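You operate a simulated robot arm through the tools that you are given. There is no shell and no other tool.

The job below is to be done with a simulated robot arm. You get a single attempt, and the scene is never put back.

JOB
Oil the index plate's dry locking pin and pin the disc again.
Fine: loosen the clamp to draw the pin, press its end on the oil pad, seat it in the bore, clamp tight; the disc stays at its angle.
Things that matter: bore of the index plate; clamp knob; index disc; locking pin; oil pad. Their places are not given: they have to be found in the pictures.

Only the result counts: the job must be done as asked and must still hold three seconds after the hand-in. Knocking over, shifting, dropping, spilling or breaking anything else fails it.

ROBOT AND FRAMES
A 6-joint arm with a two-finger gripper, fixed in place. Base frame: the origin is on the floor under the middle of its stand, x ahead of it, y to its left, z up; the work surface is at about z = 0.74. Lengths are in m, angles in rad, forces in N, time in s.
With the tool pointing down near the work surface it reaches from about 0.1 to 0.74 m from the base axis. Its first joint turns from -2.897 to 2.897 rad. Payload 2.45 kg.
The tool frame sits at the grasp point between the pads (the TCP): z along the fingers, y along the line on which they close. The tips reach 0.026 m beyond it. The gripper opens to 0.096 m; its body begins 0.069 m behind the TCP.
Orientation is that of the tool frame in the base frame, as [roll, pitch, yaw] about the fixed x, y, z axes, in that order (R = Rz(yaw) Ry(pitch) Rx(roll)). With the fingers straight down and closing along the base's y, the tool's x points along the base's -x, its y along +y and its z along -z.

CONTROLS
- The arm moves only by the tool send_rows. Its arguments are lists of equal length, an entry for each row: "slide": the shift along the tool's x, y, z in units of 40 mm (1.0 is 40 mm), a list of three; "delta_rot": the turn, a rotation vector about the tool's x, y, z in units of 6 degrees (1.0 is 6 degrees), a list of three; "hand": the opening, from 0 (shut) to 1 (fully open). In form: {"slide": [[dx, dy, dz], ...], "delta_rot": [[rx, ry, rz], ...], "hand": [hand, ...]}. A call has 1 to 20 rows; each row shifts and turns the commanded pose from where the row before left it, along the tool's axes as they then stand. A call with a number of a shift or a turn outside -1 to 1 is refused whole. Rows are played at 5 a second. More than 0.05 m and 0.15 rad between two rows, or a gripper value outside its range, and nothing of the call is played. A pose out of reach is approached as far as the arm can. The call stops where the force on the tool passes 40 N (or 10 N more than at its start, if that is more) or the arm is blocked; 0.2 s more then pass. The fingers move at their own pace (about 0.1199 m/s each) and stop on an object; they squeeze with about 44 N. The grip force told is the motor's: it shows also when the fingers shut on nothing. Time passes only in rows, and 0.2 s behind the last, so rows that do not move let the fingers close. The reply holds the time, the measured pose of the TCP, the force on the tool along the base axes, the opening and the grip force, in the units named above and with some noise, with the torque about the TCP (base axes, N m) and any sound that the robot's microphone picked up.
- Cameras (640 x 400 px; columns grow to the right, rows downward): "scene" is fixed at [0.4008, 0.6525, 1.5232]; the picture's right is [-0.79, 0.62, 0.00], its down [0.58, 0.75, -0.32] and it looks along [-0.20, -0.25, -0.95] (base axes); focal length 314 px, centre (320, 200). "wrist" rides on the gripper at [0.082, 0.003, -0.098] in the tool frame; the picture's right is [-0.04, 1.00, 0.00], its down [-0.73, -0.03, -0.68] and it looks along [-0.68, -0.03, 0.73] (tool axes); focal length 256 px, centre (320, 200).
- camera(camera): a new picture of that camera. No time passes.
- move_column(by): slides the trunk up (or, below 0, down) by that many m; the arm rides with it, the base frame stays. It gives what a move gives, with no picture.
- pixel_to_xyz(camera, pixels): for up to 12 pixels [column, row] of the newest picture of that camera ("zoom" is the newest enlarged one), the place [x, y, z] in the base frame of the surface seen there, good to about 0.002 m. No time passes.
- close_up(camera, box): a new picture of the part [left, top, right, bottom] of that camera's present view, enlarged. No time passes.
- close_job(): hands the job in; it is judged then, once.

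Unless the task says otherwise, let go and move clear before handing in.

The tools are called as a command line: name --argument value ..., lists and objects as JSON in quotes. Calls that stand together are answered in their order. send_rows: Moves the arm, as the interface text tells. Its arguments: {"type":"object","properties":{"slide":{"type":"array"},"delta_rot":{"type":"array"},"hand":{"type":"array"}},"required":["slide","delta_rot","hand"]} The other tools are called the same way: move_column (by) moves the trunk up or down; camera (camera) takes a picture; pixel_to_xyz (camera, pixels) gives the place of the surface under pixels of a picture; close_up (camera, box) takes an enlarged picture of a part of a camera's view; close_job () hands the job in.

At the start:

```text
t: 0.0
tcp_pos: [0.2195, 0.3857, 1.0]
tcp_rot: [-3.141, 0.0, -3.139]
contact_force: [0.8, 0.5, 0.1]
ft_torque: [0.0, 0.0, 0.0]
gripper_width: 0.0959
grip_force: 0.1
trunk travel left (down, up): [-0.15, 0.0]
```

scene: 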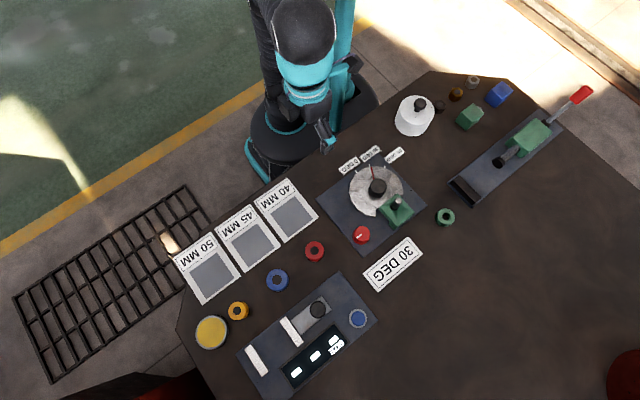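
wrist: 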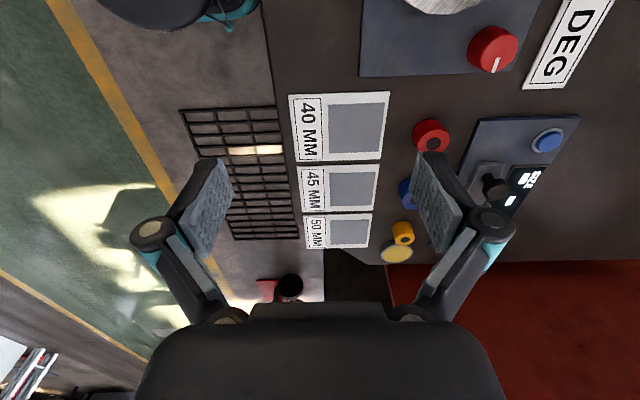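

The scene picture shows an index plate with a disc near (375,190), a red knob at (362,235), a green block at (397,210), and a yellow pad at (211,332). I'll zoom in on these first.

close_up --camera "scene" --box '[310, 140, 440, 260]'

close_up --camera "scene" --box '[180, 220, 400, 400]'

close_up --camera "scene" --box '[380, 60, 620, 230]'

```text
3.33 times, centred on (375, 200) of scene
```

zoom: 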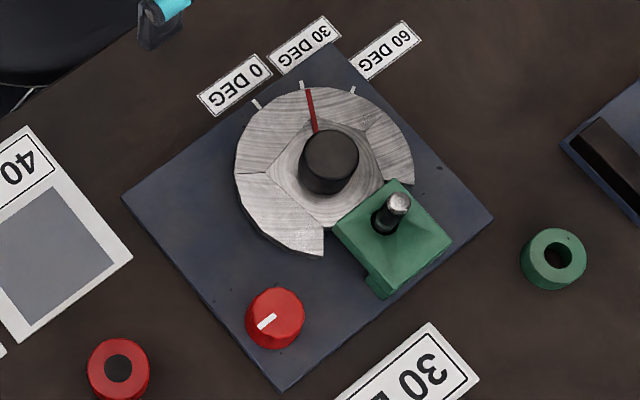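

```text
2.22 times, centred on (290, 310) of scene
```

zoom: 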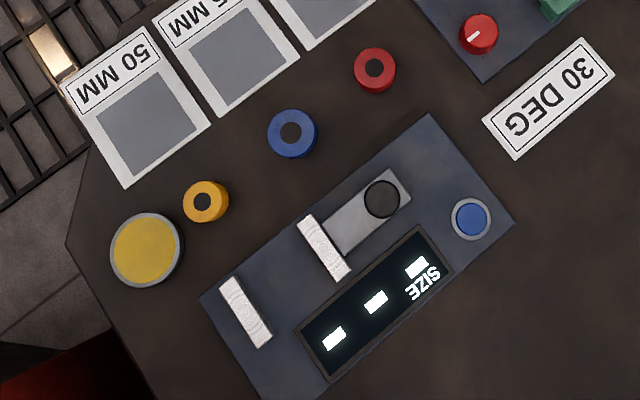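

```text
2.35 times, centred on (500, 145) of scene
```

zoom: 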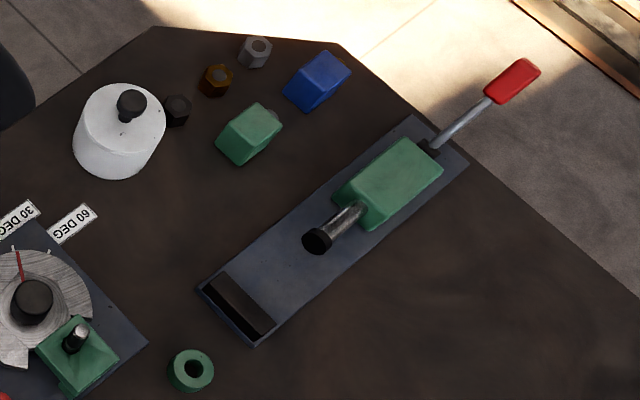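

The index plate shows the pin standing in the green block at zoom (392,212), the red knob at zoom (275,318), and the yellow oil pad at scene (211,332). I'll zoom tighter and measure.

close_up --camera "scene" --box '[345, 180, 425, 250]'

pixel_to_xyz --camera "scene" --pixels '[[211, 332], [362, 234], [377, 187], [397, 202], [395, 206], [400, 213], [340, 210], [372, 250], [419, 204], [445, 217], [372, 172], [393, 222]]'

```text
5.71 times, centred on (385, 215) of scene
```

zoom: 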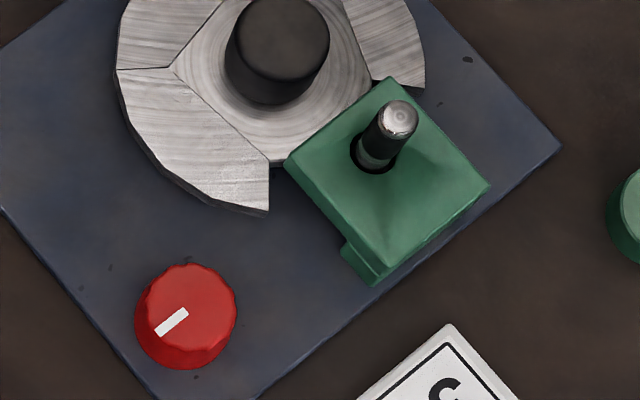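

```text
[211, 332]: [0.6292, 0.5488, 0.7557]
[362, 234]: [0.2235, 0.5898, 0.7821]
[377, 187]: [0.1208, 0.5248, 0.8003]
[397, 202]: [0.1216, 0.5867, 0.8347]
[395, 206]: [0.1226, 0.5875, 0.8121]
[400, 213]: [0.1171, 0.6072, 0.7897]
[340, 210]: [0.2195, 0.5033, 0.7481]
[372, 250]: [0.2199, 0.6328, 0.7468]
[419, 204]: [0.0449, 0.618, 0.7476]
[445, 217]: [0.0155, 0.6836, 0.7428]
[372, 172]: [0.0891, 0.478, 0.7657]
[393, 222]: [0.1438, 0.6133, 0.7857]
```

The zoom shows the pin with its bright top at zoom (400,117) leaving the block at (372,158), and the knob's white mark at (171,322). I'll measure the details.

pixel_to_xyz --camera "zoom" --pixels '[[400, 117], [385, 138], [374, 158], [388, 82], [488, 186], [288, 160], [386, 264], [188, 308], [171, 322], [155, 300], [225, 320], [276, 40]]'

camera --camera "wrist"

```text
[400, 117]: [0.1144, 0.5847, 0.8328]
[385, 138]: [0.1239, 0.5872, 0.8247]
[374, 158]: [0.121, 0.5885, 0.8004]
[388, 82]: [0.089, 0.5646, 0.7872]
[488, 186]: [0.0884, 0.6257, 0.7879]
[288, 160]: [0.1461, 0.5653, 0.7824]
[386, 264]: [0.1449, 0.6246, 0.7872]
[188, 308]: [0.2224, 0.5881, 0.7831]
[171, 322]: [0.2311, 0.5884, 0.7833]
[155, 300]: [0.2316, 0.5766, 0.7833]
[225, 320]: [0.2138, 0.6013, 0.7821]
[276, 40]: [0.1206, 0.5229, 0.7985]
```

```text
taken
```

wrist: 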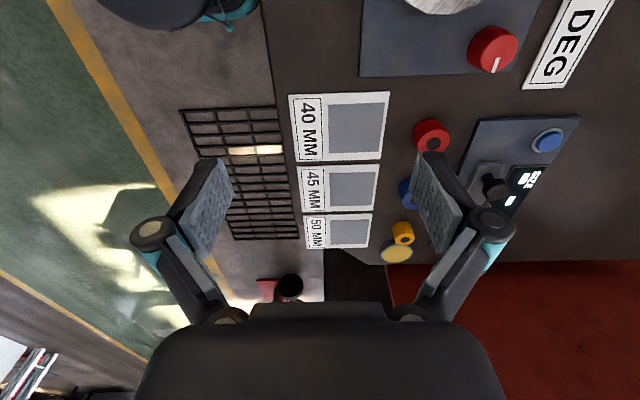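

The block is axis-aligned (x 0.089–0.146, y 0.565–0.625, top z 0.787). The pin is near (0.120, 0.587) with its top at z 0.835, the knob is near (0.222, 0.588) with its top at 0.783, and the oil pad is at (0.63, 0.55, 0.756). Nothing in the pictures shows a clearer view yet, so I'll move the wrist camera to the plate from a safe height.

send_rows --slide '[[0.6, 0.62, 0.2], [0.6, 0.63, 0.2], [0.6, 0.63, 0.2], [0.6, 0.63, 0.2], [0.6, 0.63, 0.2], [0.6, 0.63, 0.2], [0.6, 0.63, 0.2], [0.5, 0.63, 0.2], [0, 0, 0]]' --delta_rot '[[0, 0, 0], [0, 0, 0], [0, 0, 0], [0, 0, 0], [0, 0, 0], [0, 0, 0], [0, 0, 0], [0, 0, 0], [0, 0, 0]]' --hand '[1, 1, 1, 1, 1, 1, 1, 1, 1]'

camera --camera "wrist"

camera --camera "scene"

```text
t: 2.0
tcp_pos: [0.0311, 0.5795, 0.9293]
tcp_rot: [3.138, 0.0, -3.14]
contact_force: [0.2, 0.3, 0.2]
ft_torque: [0.01, -0.03, 0.02]
gripper_width: 0.096
grip_force: 0.1
out of reach, approached as far as the arm can: row 8
trunk travel left (down, up): [-0.15, 0.0]
```

```text
taken
```

wrist: 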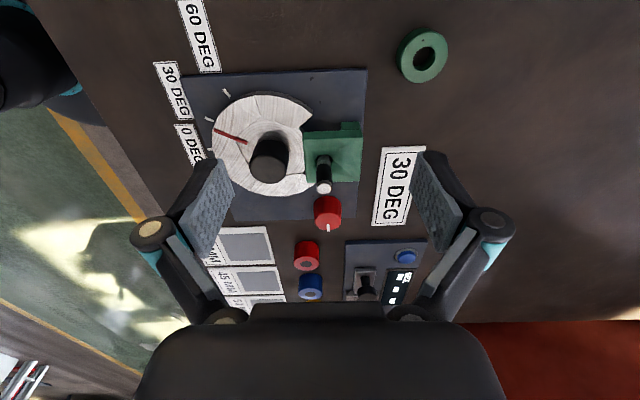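

```text
taken
```

scene: 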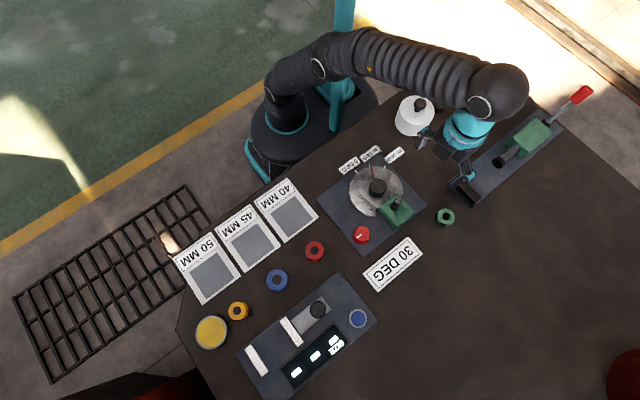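

The arm reached its reach limit at r≈0.58, z 0.93 (row 8), so height costs reach. The wrist view shows the disc at (262,145), the pin at (323,170) and the knob at (327,212), and I'll enlarge it.

close_up --camera "wrist" --box '[200, 70, 380, 240]'

close_up --camera "wrist" --box '[290, 115, 370, 235]'

```text
2.35 times, centred on (290, 155) of wrist
```

zoom: 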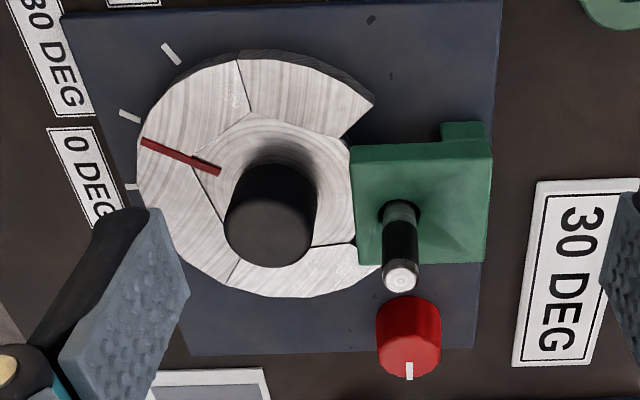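

```text
3.33 times, centred on (330, 175) of wrist
```

zoom: 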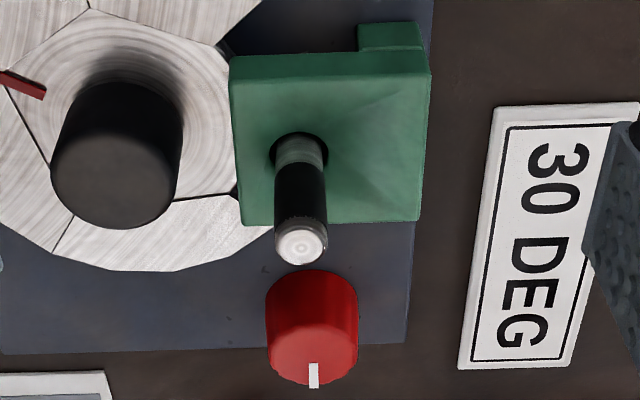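

The latest zoom shows the pin's bright top at (300,245), its entry in the block at (300,155), and the knob's top with a white mark at (313,375). I'll measure these for centres.

pixel_to_xyz --camera "zoom" --pixels '[[300, 245], [280, 245], [322, 245], [300, 190], [300, 150], [312, 345], [270, 335], [352, 340], [313, 375], [240, 60], [420, 210], [278, 145]]'

pixel_to_xyz --camera "wrist" --pixels '[[270, 165], [241, 142], [219, 132], [313, 133], [372, 190], [327, 203], [327, 212]]'

```text
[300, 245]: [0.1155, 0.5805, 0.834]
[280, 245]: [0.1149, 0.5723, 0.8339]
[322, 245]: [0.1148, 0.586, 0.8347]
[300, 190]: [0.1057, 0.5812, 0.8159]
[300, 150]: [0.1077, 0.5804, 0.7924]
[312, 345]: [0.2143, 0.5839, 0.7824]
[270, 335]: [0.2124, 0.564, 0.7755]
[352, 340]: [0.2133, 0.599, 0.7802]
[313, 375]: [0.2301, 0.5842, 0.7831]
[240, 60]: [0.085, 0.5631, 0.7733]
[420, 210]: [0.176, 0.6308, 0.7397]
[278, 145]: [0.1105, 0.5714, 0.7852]
```

```text
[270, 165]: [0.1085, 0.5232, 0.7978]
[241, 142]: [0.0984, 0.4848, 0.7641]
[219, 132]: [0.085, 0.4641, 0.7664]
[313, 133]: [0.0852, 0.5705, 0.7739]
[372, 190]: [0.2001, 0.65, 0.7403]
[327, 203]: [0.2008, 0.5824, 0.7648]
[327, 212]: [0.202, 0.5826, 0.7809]
```

The pin is about 14 mm thick, centred near (0.114, 0.582) with its top at z 0.834. The knob's centre is near (0.219, 0.584). I'll move inward above the knob and start turning the hand so the wrist camera stays away from the pin.

send_rows --slide '[[-0.5, -0.6, 0], [-0.7, -0.5, 0], [-0.7, -0.25, 0], [-0.7, 0, 0], [-0.7, 0, 0], [-0.7, 0, 0], [-0.7, 0, 0], [0, 0, 0], [0, 0, 0], [0, 0, 0], [0, 0, 0], [0, 0, 0], [0, 0, 0], [0, 0, 0], [0, 0, 0], [0, 0, 0], [0, 0, 0], [0, 0, 0], [0, 0, 0], [0, 0, 0]]' --delta_rot '[[0, 0, 0], [0, 0, 0], [0, 0, 0], [0, 0, 0], [0, 0, 0], [0, 0, 0], [0, 0, 0], [0, 0, -1], [0, 0, -1], [0, 0, -1], [0, 0, -1], [0, 0, -1], [0, 0, -1], [0, 0, -1], [0, 0, -1], [0, 0, -1], [0, 0, -1], [0, 0, -1], [0, 0, -1], [0, 0, -1]]' --hand '[1, 1, 1, 1, 1, 1, 1, 1, 1, 1, 1, 1, 1, 1, 1, 1, 1, 1, 1, 1]'

camera --camera "scene"

```text
t: 6.2
tcp_pos: [0.2193, 0.5276, 0.9302]
tcp_rot: [3.141, 0.0, -1.78]
contact_force: [0.1, -0.6, -1.0]
ft_torque: [-0.01, 0.02, 0.0]
gripper_width: 0.096
grip_force: 0.0
trunk travel left (down, up): [-0.15, 0.0]
```

```text
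taken
```

scene: 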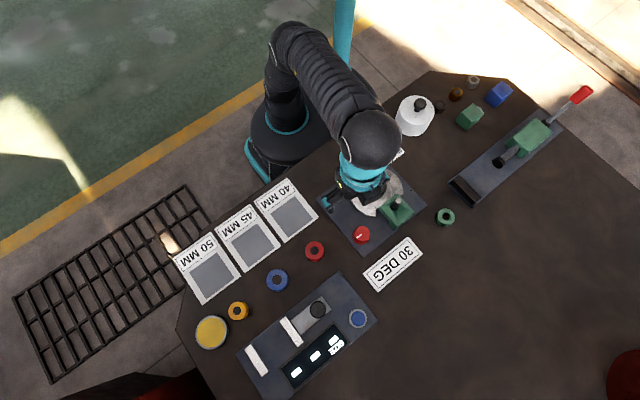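

The hand is at (0.2193, 0.5276, 0.930) with yaw -1.78. I'll finish the turn, go over the knob and down to z 0.86, then look.

send_rows --slide '[[0, 0, 0], [0, 0, 0], [-0.2, 0, 0.6], [-0.4, 0, 0.6], [-0.4, 0, 0.5], [-0.4, 0, 0], [0, 0, 0]]' --delta_rot '[[0, 0, -1], [0, 0, -1], [0, 0, 0], [0, 0, 0], [0, 0, 0], [0, 0, 0], [0, 0, 0]]' --hand '[1, 1, 1, 1, 1, 1, 1]'

camera --camera "wrist"

camera --camera "scene"

```text
t: 7.8
tcp_pos: [0.2195, 0.585, 0.8625]
tcp_rot: [3.141, 0.001, -1.569]
contact_force: [-0.1, 0.6, 0.2]
ft_torque: [-0.01, 0.01, 0.04]
gripper_width: 0.0963
grip_force: 0.0
trunk travel left (down, up): [-0.15, 0.0]
```

```text
taken
```

wrist: 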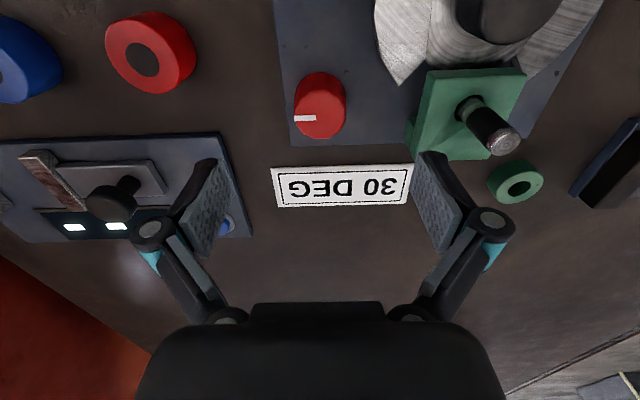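

```text
taken
```

scene: 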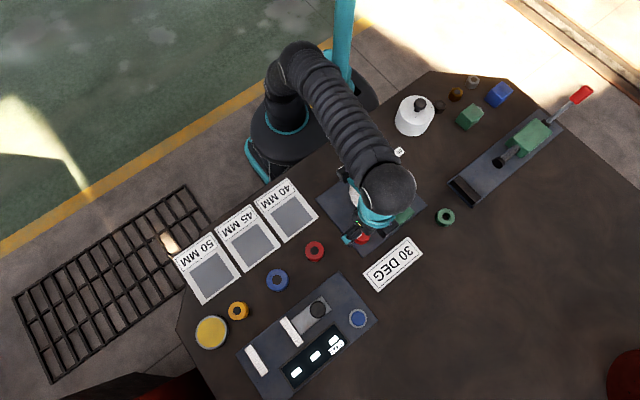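

The wrist picture shows the knob's top at (319,112) and the pin's tip at (503,143). I'll measure from this closer view.

close_up --camera "wrist" --box '[280, 50, 370, 150]'

pixel_to_xyz --camera "wrist" --pixels '[[320, 118], [298, 118], [345, 112], [320, 80], [320, 137], [303, 118], [503, 143], [490, 120], [475, 105], [507, 150], [496, 145], [515, 140]]'

```text
4.00 times, centred on (325, 100) of wrist
```

zoom: 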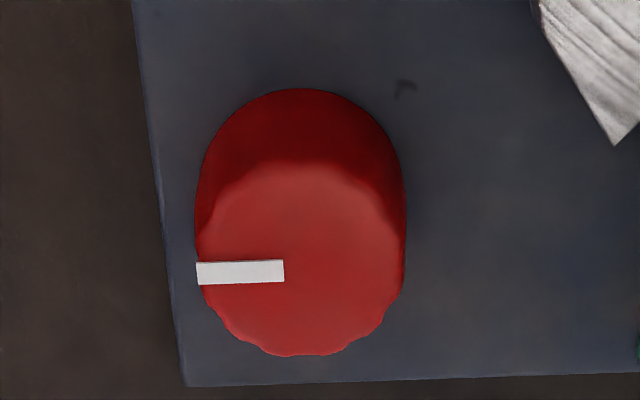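

```text
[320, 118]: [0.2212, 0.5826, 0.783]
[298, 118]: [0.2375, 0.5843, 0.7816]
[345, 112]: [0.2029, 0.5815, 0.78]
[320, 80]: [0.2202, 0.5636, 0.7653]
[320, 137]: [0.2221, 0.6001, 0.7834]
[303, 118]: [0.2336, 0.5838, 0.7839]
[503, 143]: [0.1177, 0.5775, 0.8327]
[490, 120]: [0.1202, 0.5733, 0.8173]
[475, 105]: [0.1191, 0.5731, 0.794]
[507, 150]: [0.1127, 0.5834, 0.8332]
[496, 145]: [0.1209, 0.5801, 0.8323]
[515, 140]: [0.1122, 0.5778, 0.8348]
```

The knob's top centre is about (0.2203, 0.5825) with a radius near 18 mm. I'll descend with a 58 mm opening to z≈0.782 and close on the knob.

send_rows --slide '[[0.06, -0.02, 0], [0, 0, 0.5], [0, 0, 0.5], [0, 0, 0.5], [0, 0, 0.5], [0, 0, 0]]' --delta_rot '[[0, 0, 0], [0, 0, 0], [0, 0, 0], [0, 0, 0], [0, 0, 0], [0, 0, 0]]' --hand '[0.6, 0.6, 0.6, 0.6, 0.6, 0.6]'

camera --camera "wrist"

```text
t: 9.2
tcp_pos: [0.2212, 0.582, 0.782]
tcp_rot: [3.141, 0.001, -1.569]
contact_force: [-0.4, 0.4, 0.3]
ft_torque: [0.01, 0.0, 0.03]
gripper_width: 0.0576
grip_force: 0.0
trunk travel left (down, up): [-0.15, 0.0]
```

```text
taken
```

wrist: 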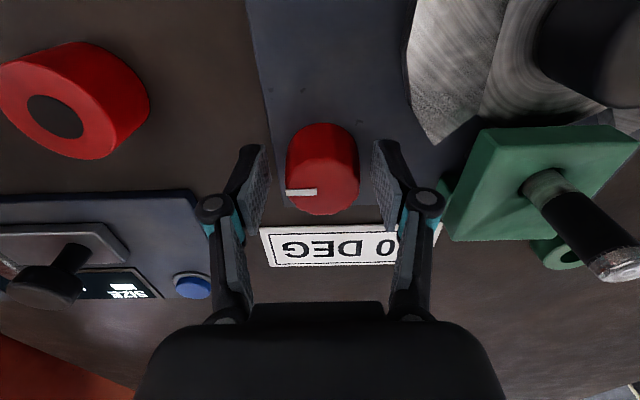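

The knob sits centred between the fingers at (321,186). I'll close on it now.

send_rows --slide '[[0, 0, 0], [0, 0, 0], [0, 0, 0]]' --delta_rot '[[0, 0, 0], [0, 0, 0], [0, 0, 0]]' --hand '[0.2, 0, 0]'

camera --camera "wrist"

```text
t: 10.0
tcp_pos: [0.2197, 0.5816, 0.7819]
tcp_rot: [-3.14, -0.001, -1.569]
contact_force: [-14.7, 0.1, 3.3]
ft_torque: [-0.49, 0.15, 0.04]
gripper_width: 0.0398
grip_force: 44.4
trunk travel left (down, up): [-0.15, 0.0]
```

```text
taken
```

wrist: 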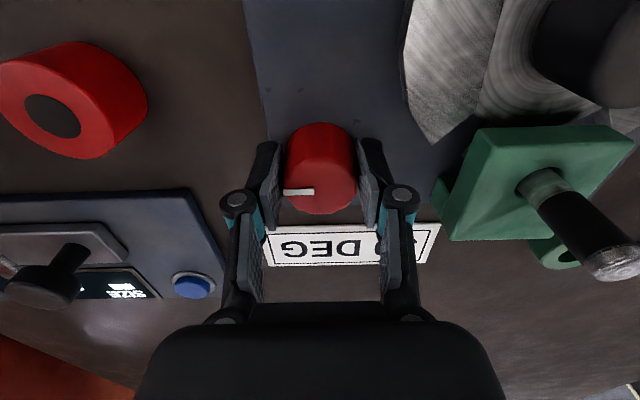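

The knob is gripped at 39.8 mm with a side force of -14.7 N in x, so I'm about 1.5 mm off. I'll ease over and start a small counter-clockwise turn to feel the torque.

send_rows --slide '[[0, 0.04, 0], [0, 0, 0], [0, 0, 0]]' --delta_rot '[[0, 0, 0], [0, 0, -0.5], [0, 0, -0.5]]' --hand '[0, 0, 0]'

```text
t: 10.8
tcp_pos: [0.2198, 0.5817, 0.7819]
tcp_rot: [-3.14, 0.0, -1.466]
contact_force: [-2.9, 4.5, 7.9]
ft_torque: [0.66, 0.24, 0.02]
gripper_width: 0.0397
grip_force: 44.8
trunk travel left (down, up): [-0.15, 0.0]
```

The hand turned 0.1 rad with almost no torque about z (0.02). I'll continue the loosening turn and check whether the knob's mark moves.

send_rows --slide '[[0, 0, 0], [0, 0, 0], [0, 0, 0], [0, 0, 0], [0, 0, 0]]' --delta_rot '[[0, 0, -0.8], [0, 0, -0.8], [0, 0, -0.8], [0, 0, -0.8], [0, 0, -0.8]]' --hand '[0, 0, 0, 0, 0]'

camera --camera "wrist"

```text
t: 12.1
tcp_pos: [0.2214, 0.5812, 0.7822]
tcp_rot: [-3.135, 0.002, -1.046]
contact_force: [8.9, -0.3, 2.5]
ft_torque: [-0.05, -0.21, -0.04]
gripper_width: 0.0397
grip_force: 44.6
trunk travel left (down, up): [-0.15, 0.0]
stopped in row 5: the force on the tool passed its limit at 41 N (the readings are from after the stop); the commanded pose is now the measured one
```

```text
taken
```

wrist: 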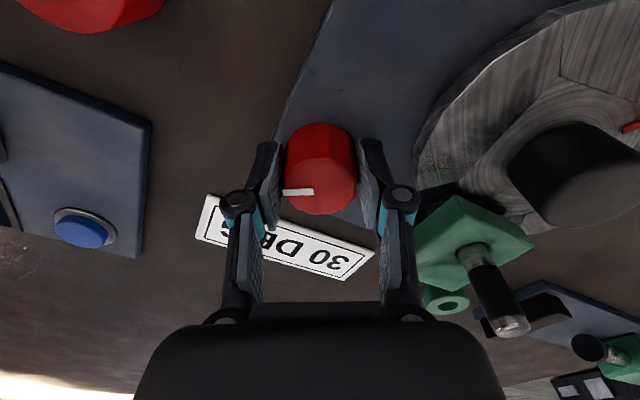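

The knob follows the hand (its mark stays at (298,191) in the hand's view) after about 30°, but a force of 41 N stopped it. I'll go on in small steps to see whether that was a side load or an end stop.

send_rows --slide '[[0, 0, 0], [0, 0, 0], [0, 0, 0]]' --delta_rot '[[0, 0, 0], [0, 0, -0.3], [0, 0, -0.3]]' --hand '[0, 0, 0]'

```text
t: 12.9
tcp_pos: [0.221, 0.5817, 0.7827]
tcp_rot: [-3.137, 0.003, -0.984]
contact_force: [14.0, -0.3, 0.7]
ft_torque: [0.6, -0.4, -0.05]
gripper_width: 0.0399
grip_force: 45.1
trunk travel left (down, up): [-0.15, 0.0]
```

The turn goes on (yaw now -0.984), and only a side load of 14 N in x remains. I'll re-centre slightly and continue in small steps.

send_rows --slide '[[0.015, -0.03, 0], [0, 0, 0], [0, 0, 0], [0, 0, 0]]' --delta_rot '[[0, 0, 0], [0, 0, -0.4], [0, 0, -0.4], [0, 0, -0.4]]' --hand '[0, 0, 0, 0]'

```text
t: 13.9
tcp_pos: [0.2216, 0.583, 0.7834]
tcp_rot: [-3.135, 0.001, -0.858]
contact_force: [11.0, -3.1, 3.0]
ft_torque: [-0.17, 0.39, -0.05]
gripper_width: 0.0397
grip_force: 44.9
trunk travel left (down, up): [-0.15, 0.0]
```

Still turning (yaw -0.858), with the side force down to 11 N. I'll continue, watching the force.

send_rows --slide '[[0, -0.02, 0], [0, 0, 0], [0, 0, 0], [0, 0, 0], [0, 0, 0]]' --delta_rot '[[0, 0, -0.4], [0, 0, -0.4], [0, 0, -0.4], [0, 0, -0.4], [0, 0, -0.4]]' --hand '[0, 0, 0, 0, 0]'

camera --camera "wrist"

```text
t: 15.1
tcp_pos: [0.2224, 0.5836, 0.7829]
tcp_rot: [-3.135, 0.002, -0.647]
contact_force: [10.0, -1.6, 1.2]
ft_torque: [0.87, 0.62, -0.03]
gripper_width: 0.0396
grip_force: 45.3
trunk travel left (down, up): [-0.15, 0.0]
```

```text
taken
```

wrist: 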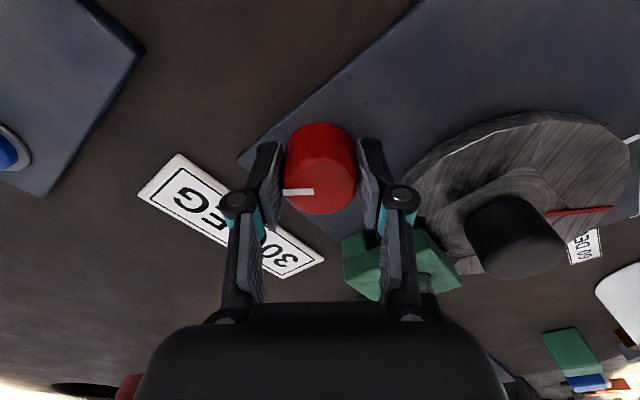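

The knob has turned about 53° with the hand, its mark steady at (298,191). I'll continue loosening.

send_rows --slide '[[0.01, -0.02, 0], [0, 0, 0], [0, 0, 0], [0, 0, 0], [0, 0, 0], [0, 0, 0], [0, 0, 0], [0, 0, 0]]' --delta_rot '[[0, 0, -0.4], [0, 0, -0.5], [0, 0, -0.5], [0, 0, -0.5], [0, 0, -0.5], [0, 0, -0.5], [0, 0, -0.5], [0, 0, -0.5]]' --hand '[0, 0, 0, 0, 0, 0, 0, 0]'

camera --camera "wrist"

```text
t: 16.9
tcp_pos: [0.2229, 0.5842, 0.7833]
tcp_rot: [-3.134, -0.001, -0.24]
contact_force: [11.7, 18.7, 11.2]
ft_torque: [0.96, 0.84, -0.05]
gripper_width: 0.0396
grip_force: 44.8
trunk travel left (down, up): [-0.15, 0.0]
```

```text
taken
```

wrist: 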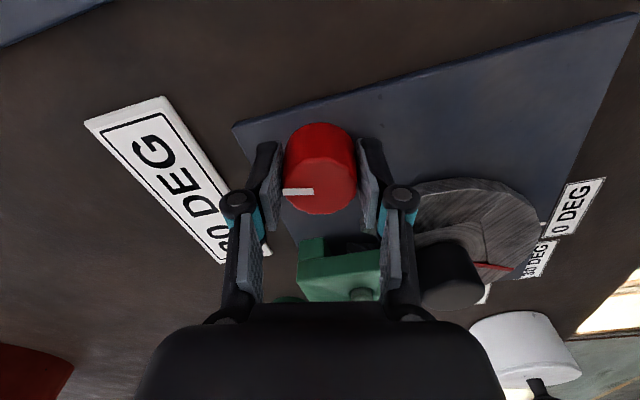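

About 76° turned; the side load grew to 18.7 N in y. I'll re-centre and turn further to find the loose end.

send_rows --slide '[[-0.01, -0.04, 0], [0, 0, 0], [0, 0, 0], [0, 0, 0], [0, 0, 0], [0, 0, 0]]' --delta_rot '[[0, 0, 0], [0, 0, -0.5], [0, 0, -0.5], [0, 0, -0.5], [0, 0, -0.5], [0, 0, -0.5]]' --hand '[0, 0, 0, 0, 0, 0]'

```text
t: 18.3
tcp_pos: [0.2219, 0.5859, 0.7821]
tcp_rot: [-3.137, -0.004, 0.022]
contact_force: [6.7, -0.4, 2.6]
ft_torque: [0.01, 0.35, -0.68]
gripper_width: 0.0398
grip_force: 44.8
trunk travel left (down, up): [-0.15, 0.0]
```

A torque of -0.68 N m at yaw 0.02 says the knob reached its stop after about 90°. I'll relax the turn slightly, open, rise and look.

send_rows --slide '[[0, 0, 0], [0, 0, 0], [0, 0, 0], [0, 0, -0.5], [0, 0, -0.5], [0, 0, -0.5], [0, 0, -0.4], [0, 0, 0]]' --delta_rot '[[0, 0, 0.1], [0, 0, 0], [0, 0, 0], [0, 0, 0], [0, 0, 0], [0, 0, 0], [0, 0, 0], [0, 0, 0]]' --hand '[0, 0.6, 0.6, 0.6, 0.6, 0.6, 0.6, 0.6]'

camera --camera "wrist"

camera --camera "scene"

```text
t: 20.1
tcp_pos: [0.2222, 0.5864, 0.858]
tcp_rot: [-3.137, -0.003, 0.012]
contact_force: [-0.3, -0.1, -0.6]
ft_torque: [-0.02, 0.01, 0.02]
gripper_width: 0.0575
grip_force: 0.0
trunk travel left (down, up): [-0.15, 0.0]
```

```text
taken
```

wrist: 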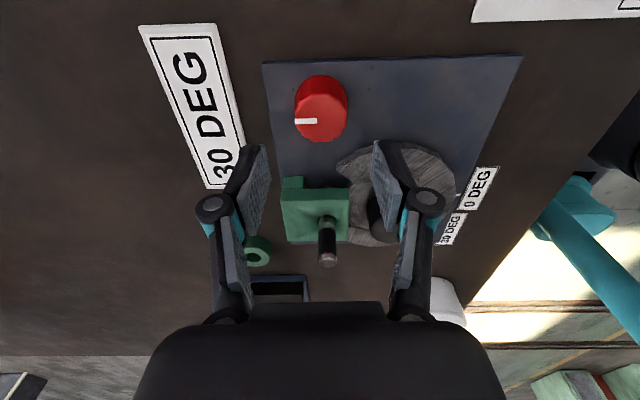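

```text
taken
```

scene: 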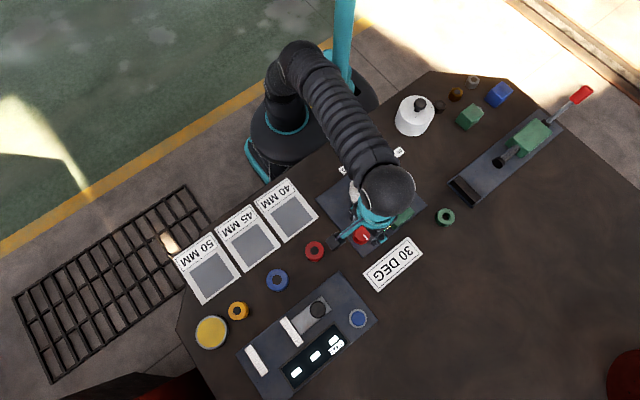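

The knob's mark now points to +y (wrist (306,121)), so it turned a quarter turn to loose. The pin's top is seen at (328,258); I'll measure it from here.

close_up --camera "wrist" --box '[275, 165, 385, 285]'

pixel_to_xyz --camera "wrist" --pixels '[[328, 259], [321, 258], [335, 258], [328, 254], [328, 264], [327, 240], [327, 222], [283, 205], [348, 205], [318, 222], [336, 222], [376, 215]]'

```text
3.33 times, centred on (330, 225) of wrist
```

zoom: 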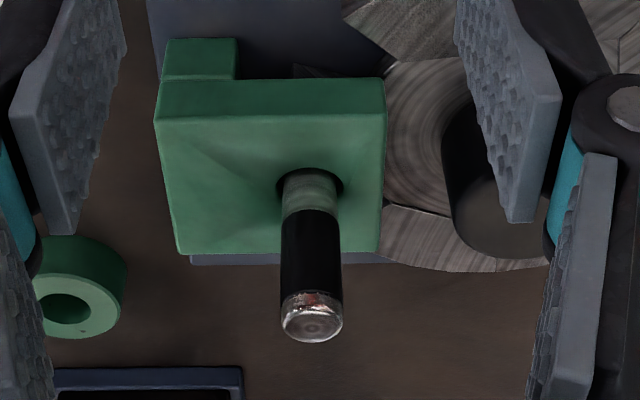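

```text
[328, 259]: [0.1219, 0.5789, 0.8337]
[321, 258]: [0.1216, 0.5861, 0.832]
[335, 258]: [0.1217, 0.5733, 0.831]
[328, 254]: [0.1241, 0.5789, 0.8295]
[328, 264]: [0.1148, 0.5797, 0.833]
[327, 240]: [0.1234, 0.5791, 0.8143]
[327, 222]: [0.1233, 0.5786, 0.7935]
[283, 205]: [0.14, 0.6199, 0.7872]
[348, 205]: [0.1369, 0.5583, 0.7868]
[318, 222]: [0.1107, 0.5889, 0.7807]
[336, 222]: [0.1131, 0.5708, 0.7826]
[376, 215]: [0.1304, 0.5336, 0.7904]
```

The pin's axis is about (0.115, 0.580): its near face is at x 0.1235 and its far face at 0.106. I'll grip it across y with a narrow opening, keeping the tips just above the disc's black knob (top z 0.80). First I'll go above it and trim the small tilt.

send_rows --slide '[[-0.4, 0.1, -0.2], [-0.5, 0.05, -0.3], [-0.5, 0, -0.2], [-0.5, 0, 0], [-0.4, 0, 0], [-0.375, 0, 0], [0, 0, 0]]' --delta_rot '[[-0.044, -0.029, 0.115], [0, 0, 0], [0, 0, 0], [0, 0, 0], [0, 0, 0], [0, 0, 0], [0, 0, 0]]' --hand '[0.6, 0.45, 0.32, 0.32, 0.32, 0.32, 0.32]'

camera --camera "wrist"

camera --camera "scene"

```text
t: 21.7
tcp_pos: [0.1145, 0.5771, 0.8861]
tcp_rot: [-3.139, 0.0, -0.001]
contact_force: [-0.2, -0.3, 0.3]
ft_torque: [0.02, 0.0, 0.02]
gripper_width: 0.0305
grip_force: 0.1
trunk travel left (down, up): [-0.15, 0.0]
```

```text
taken
```

wrist: 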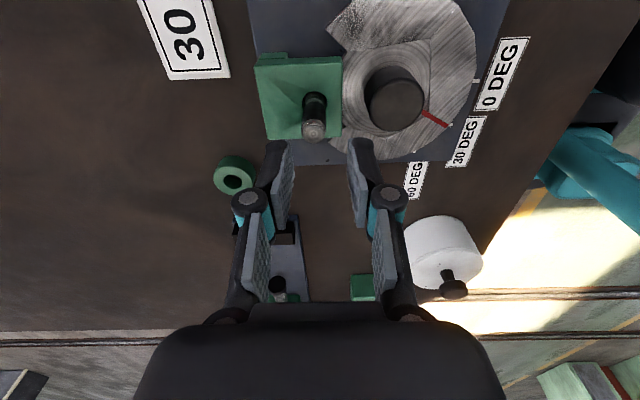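

```text
taken
```

scene: 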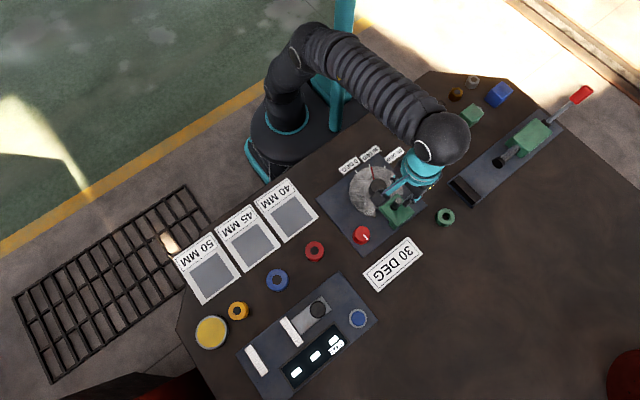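

The hand is above the pin at (0.1145, 0.5771, 0.886); the pin's top is seen at (313,130), so I'll zoom in and measure its offset.

close_up --camera "wrist" --box '[270, 70, 370, 160]'

pixel_to_xyz --camera "wrist" --pixels '[[313, 130], [305, 128], [321, 128], [313, 123], [313, 137], [314, 110], [314, 98], [302, 100], [326, 100], [395, 100], [428, 118], [447, 126]]'

```text
4.44 times, centred on (320, 115) of wrist
```

zoom: 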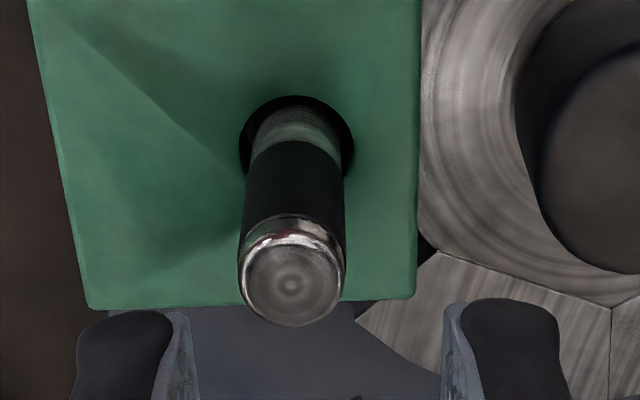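

```text
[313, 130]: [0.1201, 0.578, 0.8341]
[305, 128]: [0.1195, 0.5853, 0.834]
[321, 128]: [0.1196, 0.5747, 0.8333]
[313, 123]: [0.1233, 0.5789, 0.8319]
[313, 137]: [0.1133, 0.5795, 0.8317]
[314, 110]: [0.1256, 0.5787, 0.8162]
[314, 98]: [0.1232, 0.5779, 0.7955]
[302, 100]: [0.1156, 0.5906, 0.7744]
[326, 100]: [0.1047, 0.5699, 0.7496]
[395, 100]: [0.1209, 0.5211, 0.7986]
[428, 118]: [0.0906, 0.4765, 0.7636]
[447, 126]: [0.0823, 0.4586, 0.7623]
```

The pin's top centre is about (0.1155, 0.5805) with a diameter near 15 mm. I'll shift slightly and descend to TCP z≈0.831, so the tips stay at about 0.805.

send_rows --slide '[[0.025, -0.085, 0], [0, 0, 0.4], [0, 0, 0.4], [0, 0, 0.3], [0, 0, 0.27], [0, 0, 0]]' --delta_rot '[[0, 0, 0], [0, 0, 0], [0, 0, 0], [0, 0, 0], [0, 0, 0], [0, 0, 0]]' --hand '[0.32, 0.32, 0.32, 0.32, 0.32, 0.32]'

camera --camera "wrist"

close_up --camera "scene" --box '[340, 140, 450, 250]'

```text
t: 23.1
tcp_pos: [0.1172, 0.5821, 0.8309]
tcp_rot: [-3.141, -0.001, 0.002]
contact_force: [-0.5, 0.3, 0.3]
ft_torque: [0.04, -0.03, 0.03]
gripper_width: 0.0307
grip_force: 0.0
trunk travel left (down, up): [-0.15, 0.0]
```

```text
taken
```

wrist: 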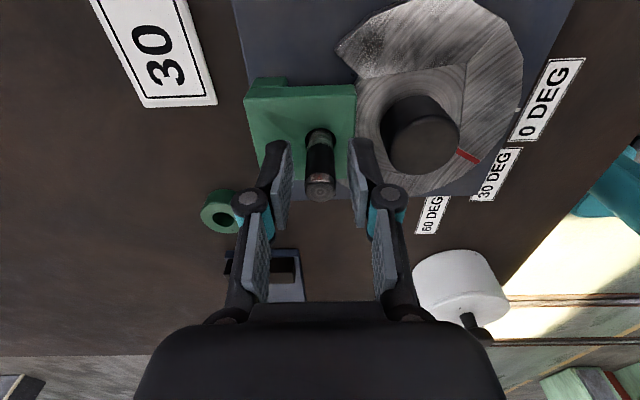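

```text
3.64 times, centred on (395, 195) of scene
```

zoom: 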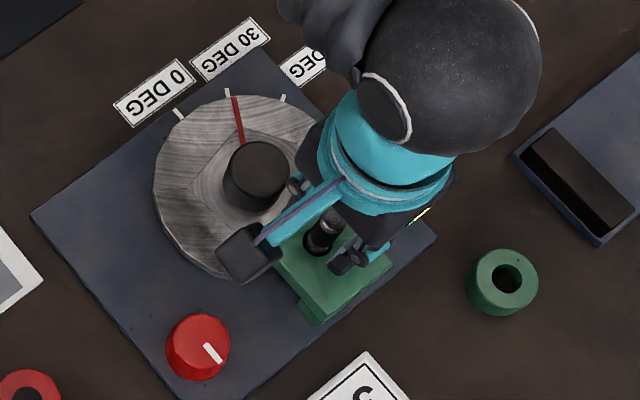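

The pin's top sits at (320,189), centred between the fingers. I'll close on it.

send_rows --slide '[[0, 0, 0], [0, 0, 0], [0, 0, 0], [0, 0, 0]]' --delta_rot '[[0, 0, 0], [0, 0, 0], [0, 0, 0], [0, 0, 0]]' --hand '[0.2, 0.1, 0, 0]'

camera --camera "wrist"

```text
t: 24.1
tcp_pos: [0.1174, 0.5815, 0.8322]
tcp_rot: [-3.141, 0.001, -0.001]
contact_force: [0.4, -0.5, -0.1]
ft_torque: [-0.01, -0.03, -0.04]
gripper_width: 0.0148
grip_force: 41.1
trunk travel left (down, up): [-0.15, 0.0]
```

```text
taken
```

wrist: 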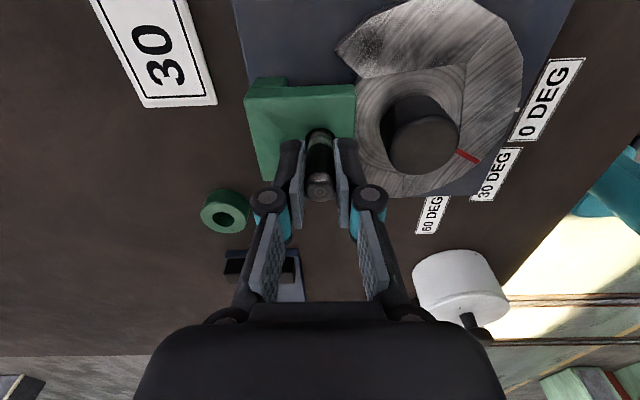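

The pin is gripped at 14.8 mm with no side force, at TCP (0.1173, 0.5817, 0.8315), which I'll use as the seating pose. I'll lift gently first to feel whether it comes free.

send_rows --slide '[[0, 0, -0.1], [0, 0, -0.15], [0, 0, -0.15], [0, 0, 0]]' --delta_rot '[[0, 0, 0], [0, 0, 0], [0, 0, 0], [0, 0, 0]]' --hand '[0, 0, 0, 0]'

close_up --camera "wrist" --box '[240, 70, 440, 220]'

```text
t: 25.1
tcp_pos: [0.1174, 0.5816, 0.8469]
tcp_rot: [-3.141, 0.002, 0.0]
contact_force: [-0.1, 0.0, -1.1]
ft_torque: [-0.02, -0.02, 0.02]
gripper_width: 0.0145
grip_force: 40.8
trunk travel left (down, up): [-0.15, 0.0]
```

```text
2.67 times, centred on (340, 145) of wrist
```

zoom: 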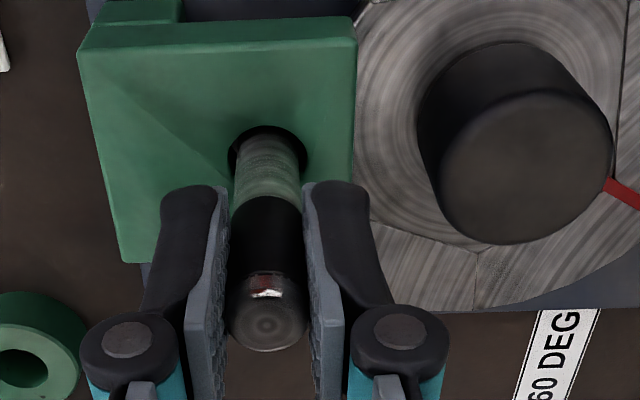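

The pin slides up freely (1 N). I'll lift another 45 mm and look whether its end has left the bore.

send_rows --slide '[[0, 0, -0.25], [0, 0, -0.25], [0, 0, -0.25], [0, 0, -0.25], [0, 0, -0.15], [0, 0, 0]]' --delta_rot '[[0, 0, 0], [0, 0, 0], [0, 0, 0], [0, 0, 0], [0, 0, 0], [0, 0, 0]]' --hand '[0, 0, 0, 0, 0, 0]'

close_up --camera "wrist" --box '[240, 70, 440, 220]'

close_up --camera "scene" --box '[340, 140, 450, 250]'

```text
t: 26.5
tcp_pos: [0.1154, 0.5828, 0.8928]
tcp_rot: [-3.142, -0.001, 0.0]
contact_force: [1.1, 0.3, -0.8]
ft_torque: [0.0, 0.01, 0.02]
gripper_width: 0.015
grip_force: 40.7
trunk travel left (down, up): [-0.15, 0.0]
```

```text
2.67 times, centred on (340, 145) of wrist
```

zoom: 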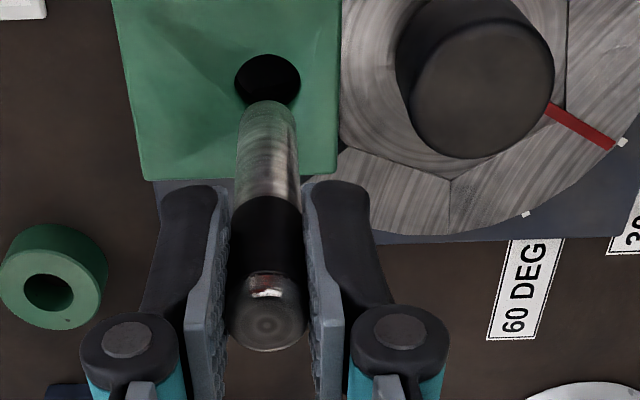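

```text
3.64 times, centred on (395, 195) of scene
```

zoom: 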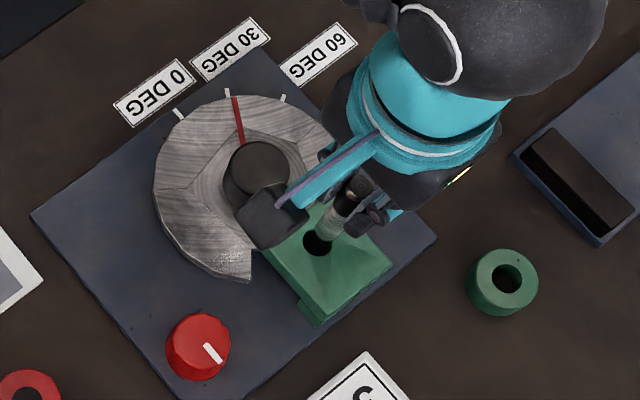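

The pin is out: its lower end is at wrist-zoom (268,105) and the empty bore at (267,82), while the disc's pointer is still at the 30 tick. I'll measure the bore rim and the pin's end.

close_up --camera "wrist" --box '[290, 80, 350, 120]'

pixel_to_xyz --camera "scene" --pixels '[[395, 205], [396, 202], [393, 206], [399, 207], [395, 211], [400, 201], [401, 199], [402, 196], [403, 193]]'

```text
10.00 times, centred on (320, 100) of wrist
```

zoom: 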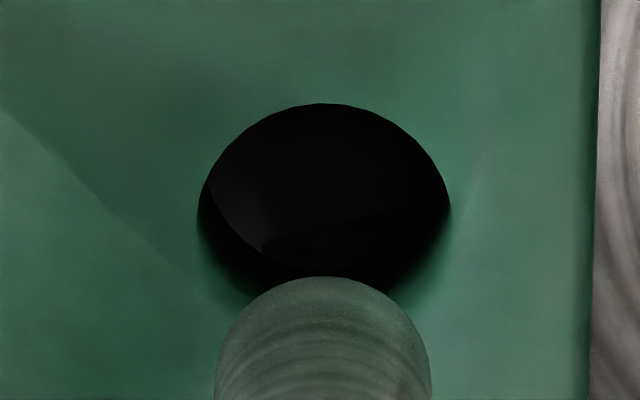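

```text
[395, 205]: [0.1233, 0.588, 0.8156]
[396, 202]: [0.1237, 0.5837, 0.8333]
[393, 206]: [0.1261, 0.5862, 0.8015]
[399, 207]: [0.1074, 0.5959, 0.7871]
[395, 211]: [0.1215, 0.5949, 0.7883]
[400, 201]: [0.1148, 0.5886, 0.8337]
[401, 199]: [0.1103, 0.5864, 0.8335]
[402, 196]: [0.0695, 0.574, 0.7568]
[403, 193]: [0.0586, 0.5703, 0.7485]
```

I'll read the rim and pin-end points from this enlarged picture.

pixel_to_xyz --camera "zoom" --pixels '[[190, 205], [456, 205], [325, 97], [200, 270], [450, 260], [323, 282], [323, 300], [323, 340], [323, 390], [240, 330], [405, 330], [323, 180]]'

camera --camera "scene"

```text
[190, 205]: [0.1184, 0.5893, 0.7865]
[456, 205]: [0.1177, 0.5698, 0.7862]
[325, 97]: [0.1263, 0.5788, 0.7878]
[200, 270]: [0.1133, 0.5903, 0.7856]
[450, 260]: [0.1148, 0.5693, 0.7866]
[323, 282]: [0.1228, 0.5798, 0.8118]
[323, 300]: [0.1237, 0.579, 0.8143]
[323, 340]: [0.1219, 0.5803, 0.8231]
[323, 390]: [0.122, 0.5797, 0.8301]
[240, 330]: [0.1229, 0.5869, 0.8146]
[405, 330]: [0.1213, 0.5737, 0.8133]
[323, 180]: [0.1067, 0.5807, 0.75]
```

```text
taken
```

scene: 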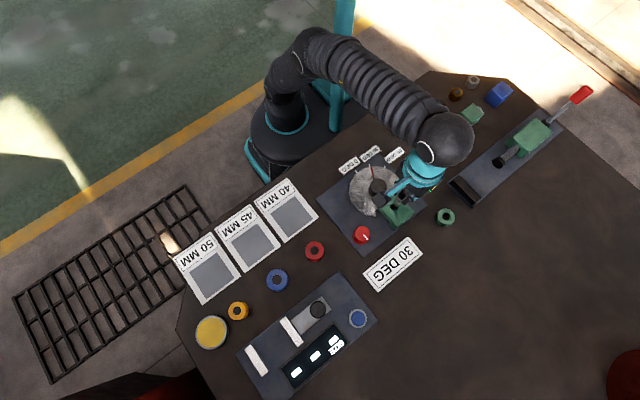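

The pin's lower end is at z≈0.811 with TCP at 0.893, so it stands about 82 mm below the TCP; the bore centre is about (0.117, 0.580). I'll carry the pin inward around the disc's knob and towards the oil pad's direction, then turn the hand.

send_rows --slide '[[0.56, 0.345, -0.11], [0.56, 0.345, -0.11], [0.56, 0.345, -0.11], [0.56, 0.345, -0.11], [0.56, 0.345, -0.11], [0.56, 0.345, -0.11], [0.6, 0.43, 0], [0.6, 0.43, 0], [0.6, 0.43, 0], [0.6, 0.43, 0], [0.6, 0.43, 0], [0.6, 0.43, 0], [0.6, 0.43, 0], [0, 0, 0], [0, 0, 0], [0, 0, 0], [0, 0, 0], [0, 0, 0], [0, 0, 0], [0, 0, 0]]' --delta_rot '[[0, 0, 0], [0, 0, 0], [0, 0, 0], [0, 0, 0], [0, 0, 0], [0, 0, 0], [0, 0, 0], [0, 0, 0], [0, 0, 0], [0, 0, 0], [0, 0, 0], [0, 0, 0], [0, 0, 0], [0, 0, 1], [0, 0, 1], [0, 0, 1], [0, 0, 1], [0, 0, 1], [0, 0, 1], [0, 0, 1]]' --hand '[0, 0, 0, 0, 0, 0, 0, 0, 0, 0, 0, 0, 0, 0, 0, 0, 0, 0, 0, 0]'

camera --camera "scene"

camera --camera "wrist"

```text
t: 30.7
tcp_pos: [0.4183, 0.378, 0.9199]
tcp_rot: [3.142, 0.0, -0.736]
contact_force: [-0.6, -0.6, -1.1]
ft_torque: [-0.01, 0.01, -0.01]
gripper_width: 0.0146
grip_force: 41.3
trunk travel left (down, up): [-0.15, 0.0]
```

```text
taken
```

scene: 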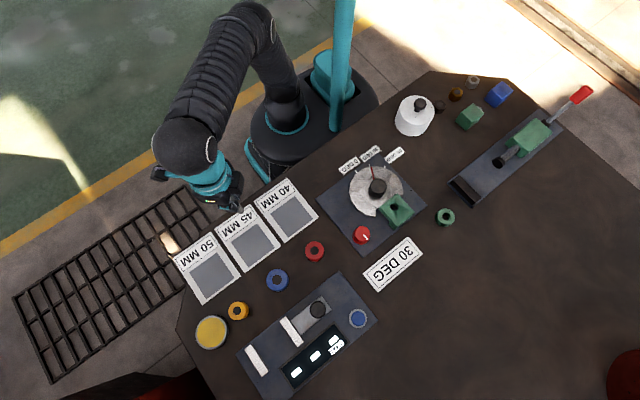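

```text
taken
```

wrist: 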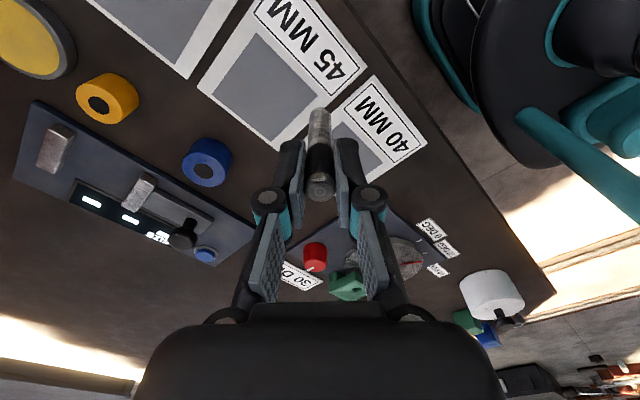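

The pin is held in the hand and the disc plate is unobstructed. I'll zoom on the bore and the disc to record them, and measure the things around the oil pad.

close_up --camera "scene" --box '[340, 150, 430, 250]'

pixel_to_xyz --camera "scene" --pixels '[[211, 332], [198, 332], [225, 332], [211, 318], [211, 346], [238, 310], [234, 307], [206, 272], [277, 280], [291, 331], [257, 360], [318, 309]]'

close_up --camera "scene" --box '[170, 280, 270, 380]'

```text
4.00 times, centred on (385, 200) of scene
```

zoom: 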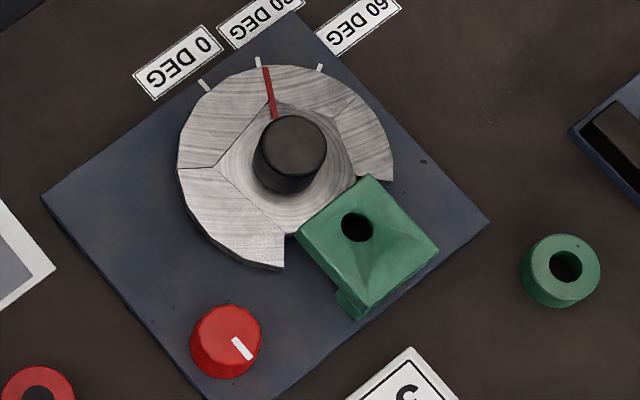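

```text
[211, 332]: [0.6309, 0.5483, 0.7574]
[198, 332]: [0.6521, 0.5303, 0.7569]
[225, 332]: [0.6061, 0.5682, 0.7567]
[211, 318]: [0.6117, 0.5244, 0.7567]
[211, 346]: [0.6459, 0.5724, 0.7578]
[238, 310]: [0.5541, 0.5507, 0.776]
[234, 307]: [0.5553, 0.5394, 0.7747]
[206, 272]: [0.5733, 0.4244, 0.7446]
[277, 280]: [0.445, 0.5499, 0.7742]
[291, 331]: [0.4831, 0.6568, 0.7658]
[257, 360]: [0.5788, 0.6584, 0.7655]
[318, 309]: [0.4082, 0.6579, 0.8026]
```

```text
4.00 times, centred on (220, 330) of scene
```

zoom: 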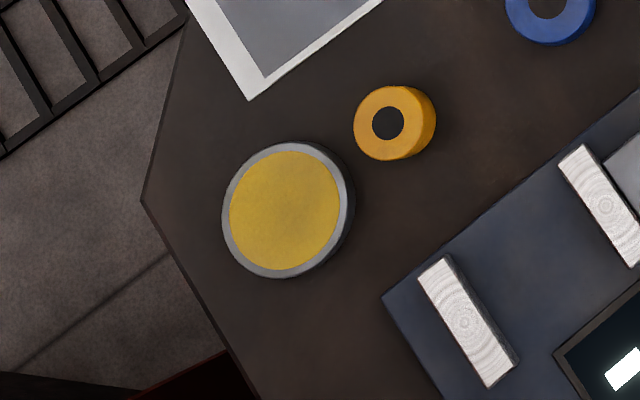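

The oil pad's yellow face is centred at (0.6305, 0.549, 0.757) with a radius of about 33 mm, so its distance of 0.836 m needs the hand tilted outward. I'll align the hand with that direction and tilt it about its x axis in steps while staying here.

send_rows --slide '[[0.13, 0, 0], [0.13, 0, 0], [0, 0, 0], [0, 0, 0], [0, 0, 0], [0, 0, 0], [0, 0, 0], [0, 0, 0]]' --delta_rot '[[0, 0, 0.57], [0, 0, 0.56], [1, 0, 0], [1, 0, 0], [1, 0, 0], [1, 0, 0], [1, 0, 0], [0, 0, 0]]' --hand '[0, 0, 0, 0, 0, 0, 0, 0]'

camera --camera "scene"

camera --camera "wrist"

```text
t: 32.5
tcp_pos: [0.4258, 0.3711, 0.92]
tcp_rot: [-2.616, 0.0, -0.851]
contact_force: [-0.1, 0.3, -1.4]
ft_torque: [-0.04, -0.01, -0.01]
gripper_width: 0.0149
grip_force: 41.5
trunk travel left (down, up): [-0.15, 0.0]
```

```text
taken
```

scene: 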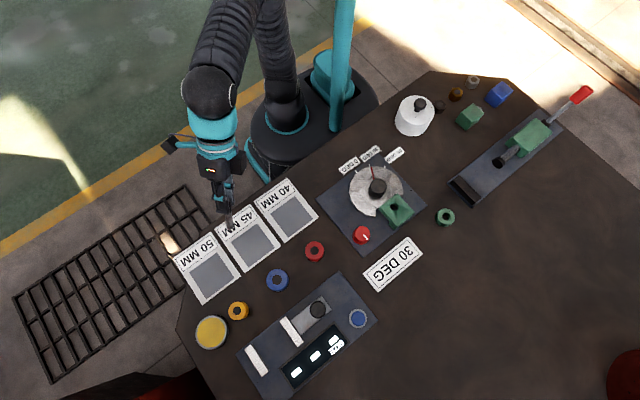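

```text
taken
```

wrist: 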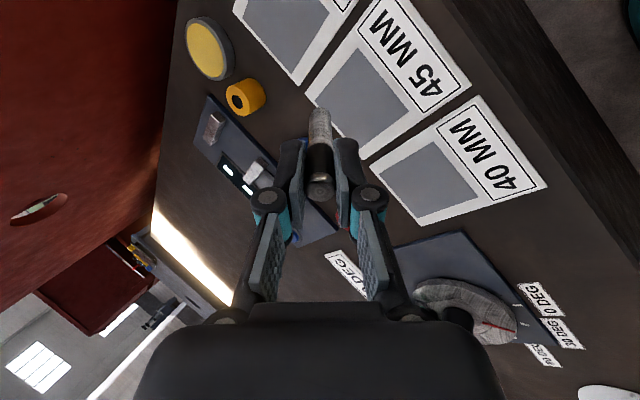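

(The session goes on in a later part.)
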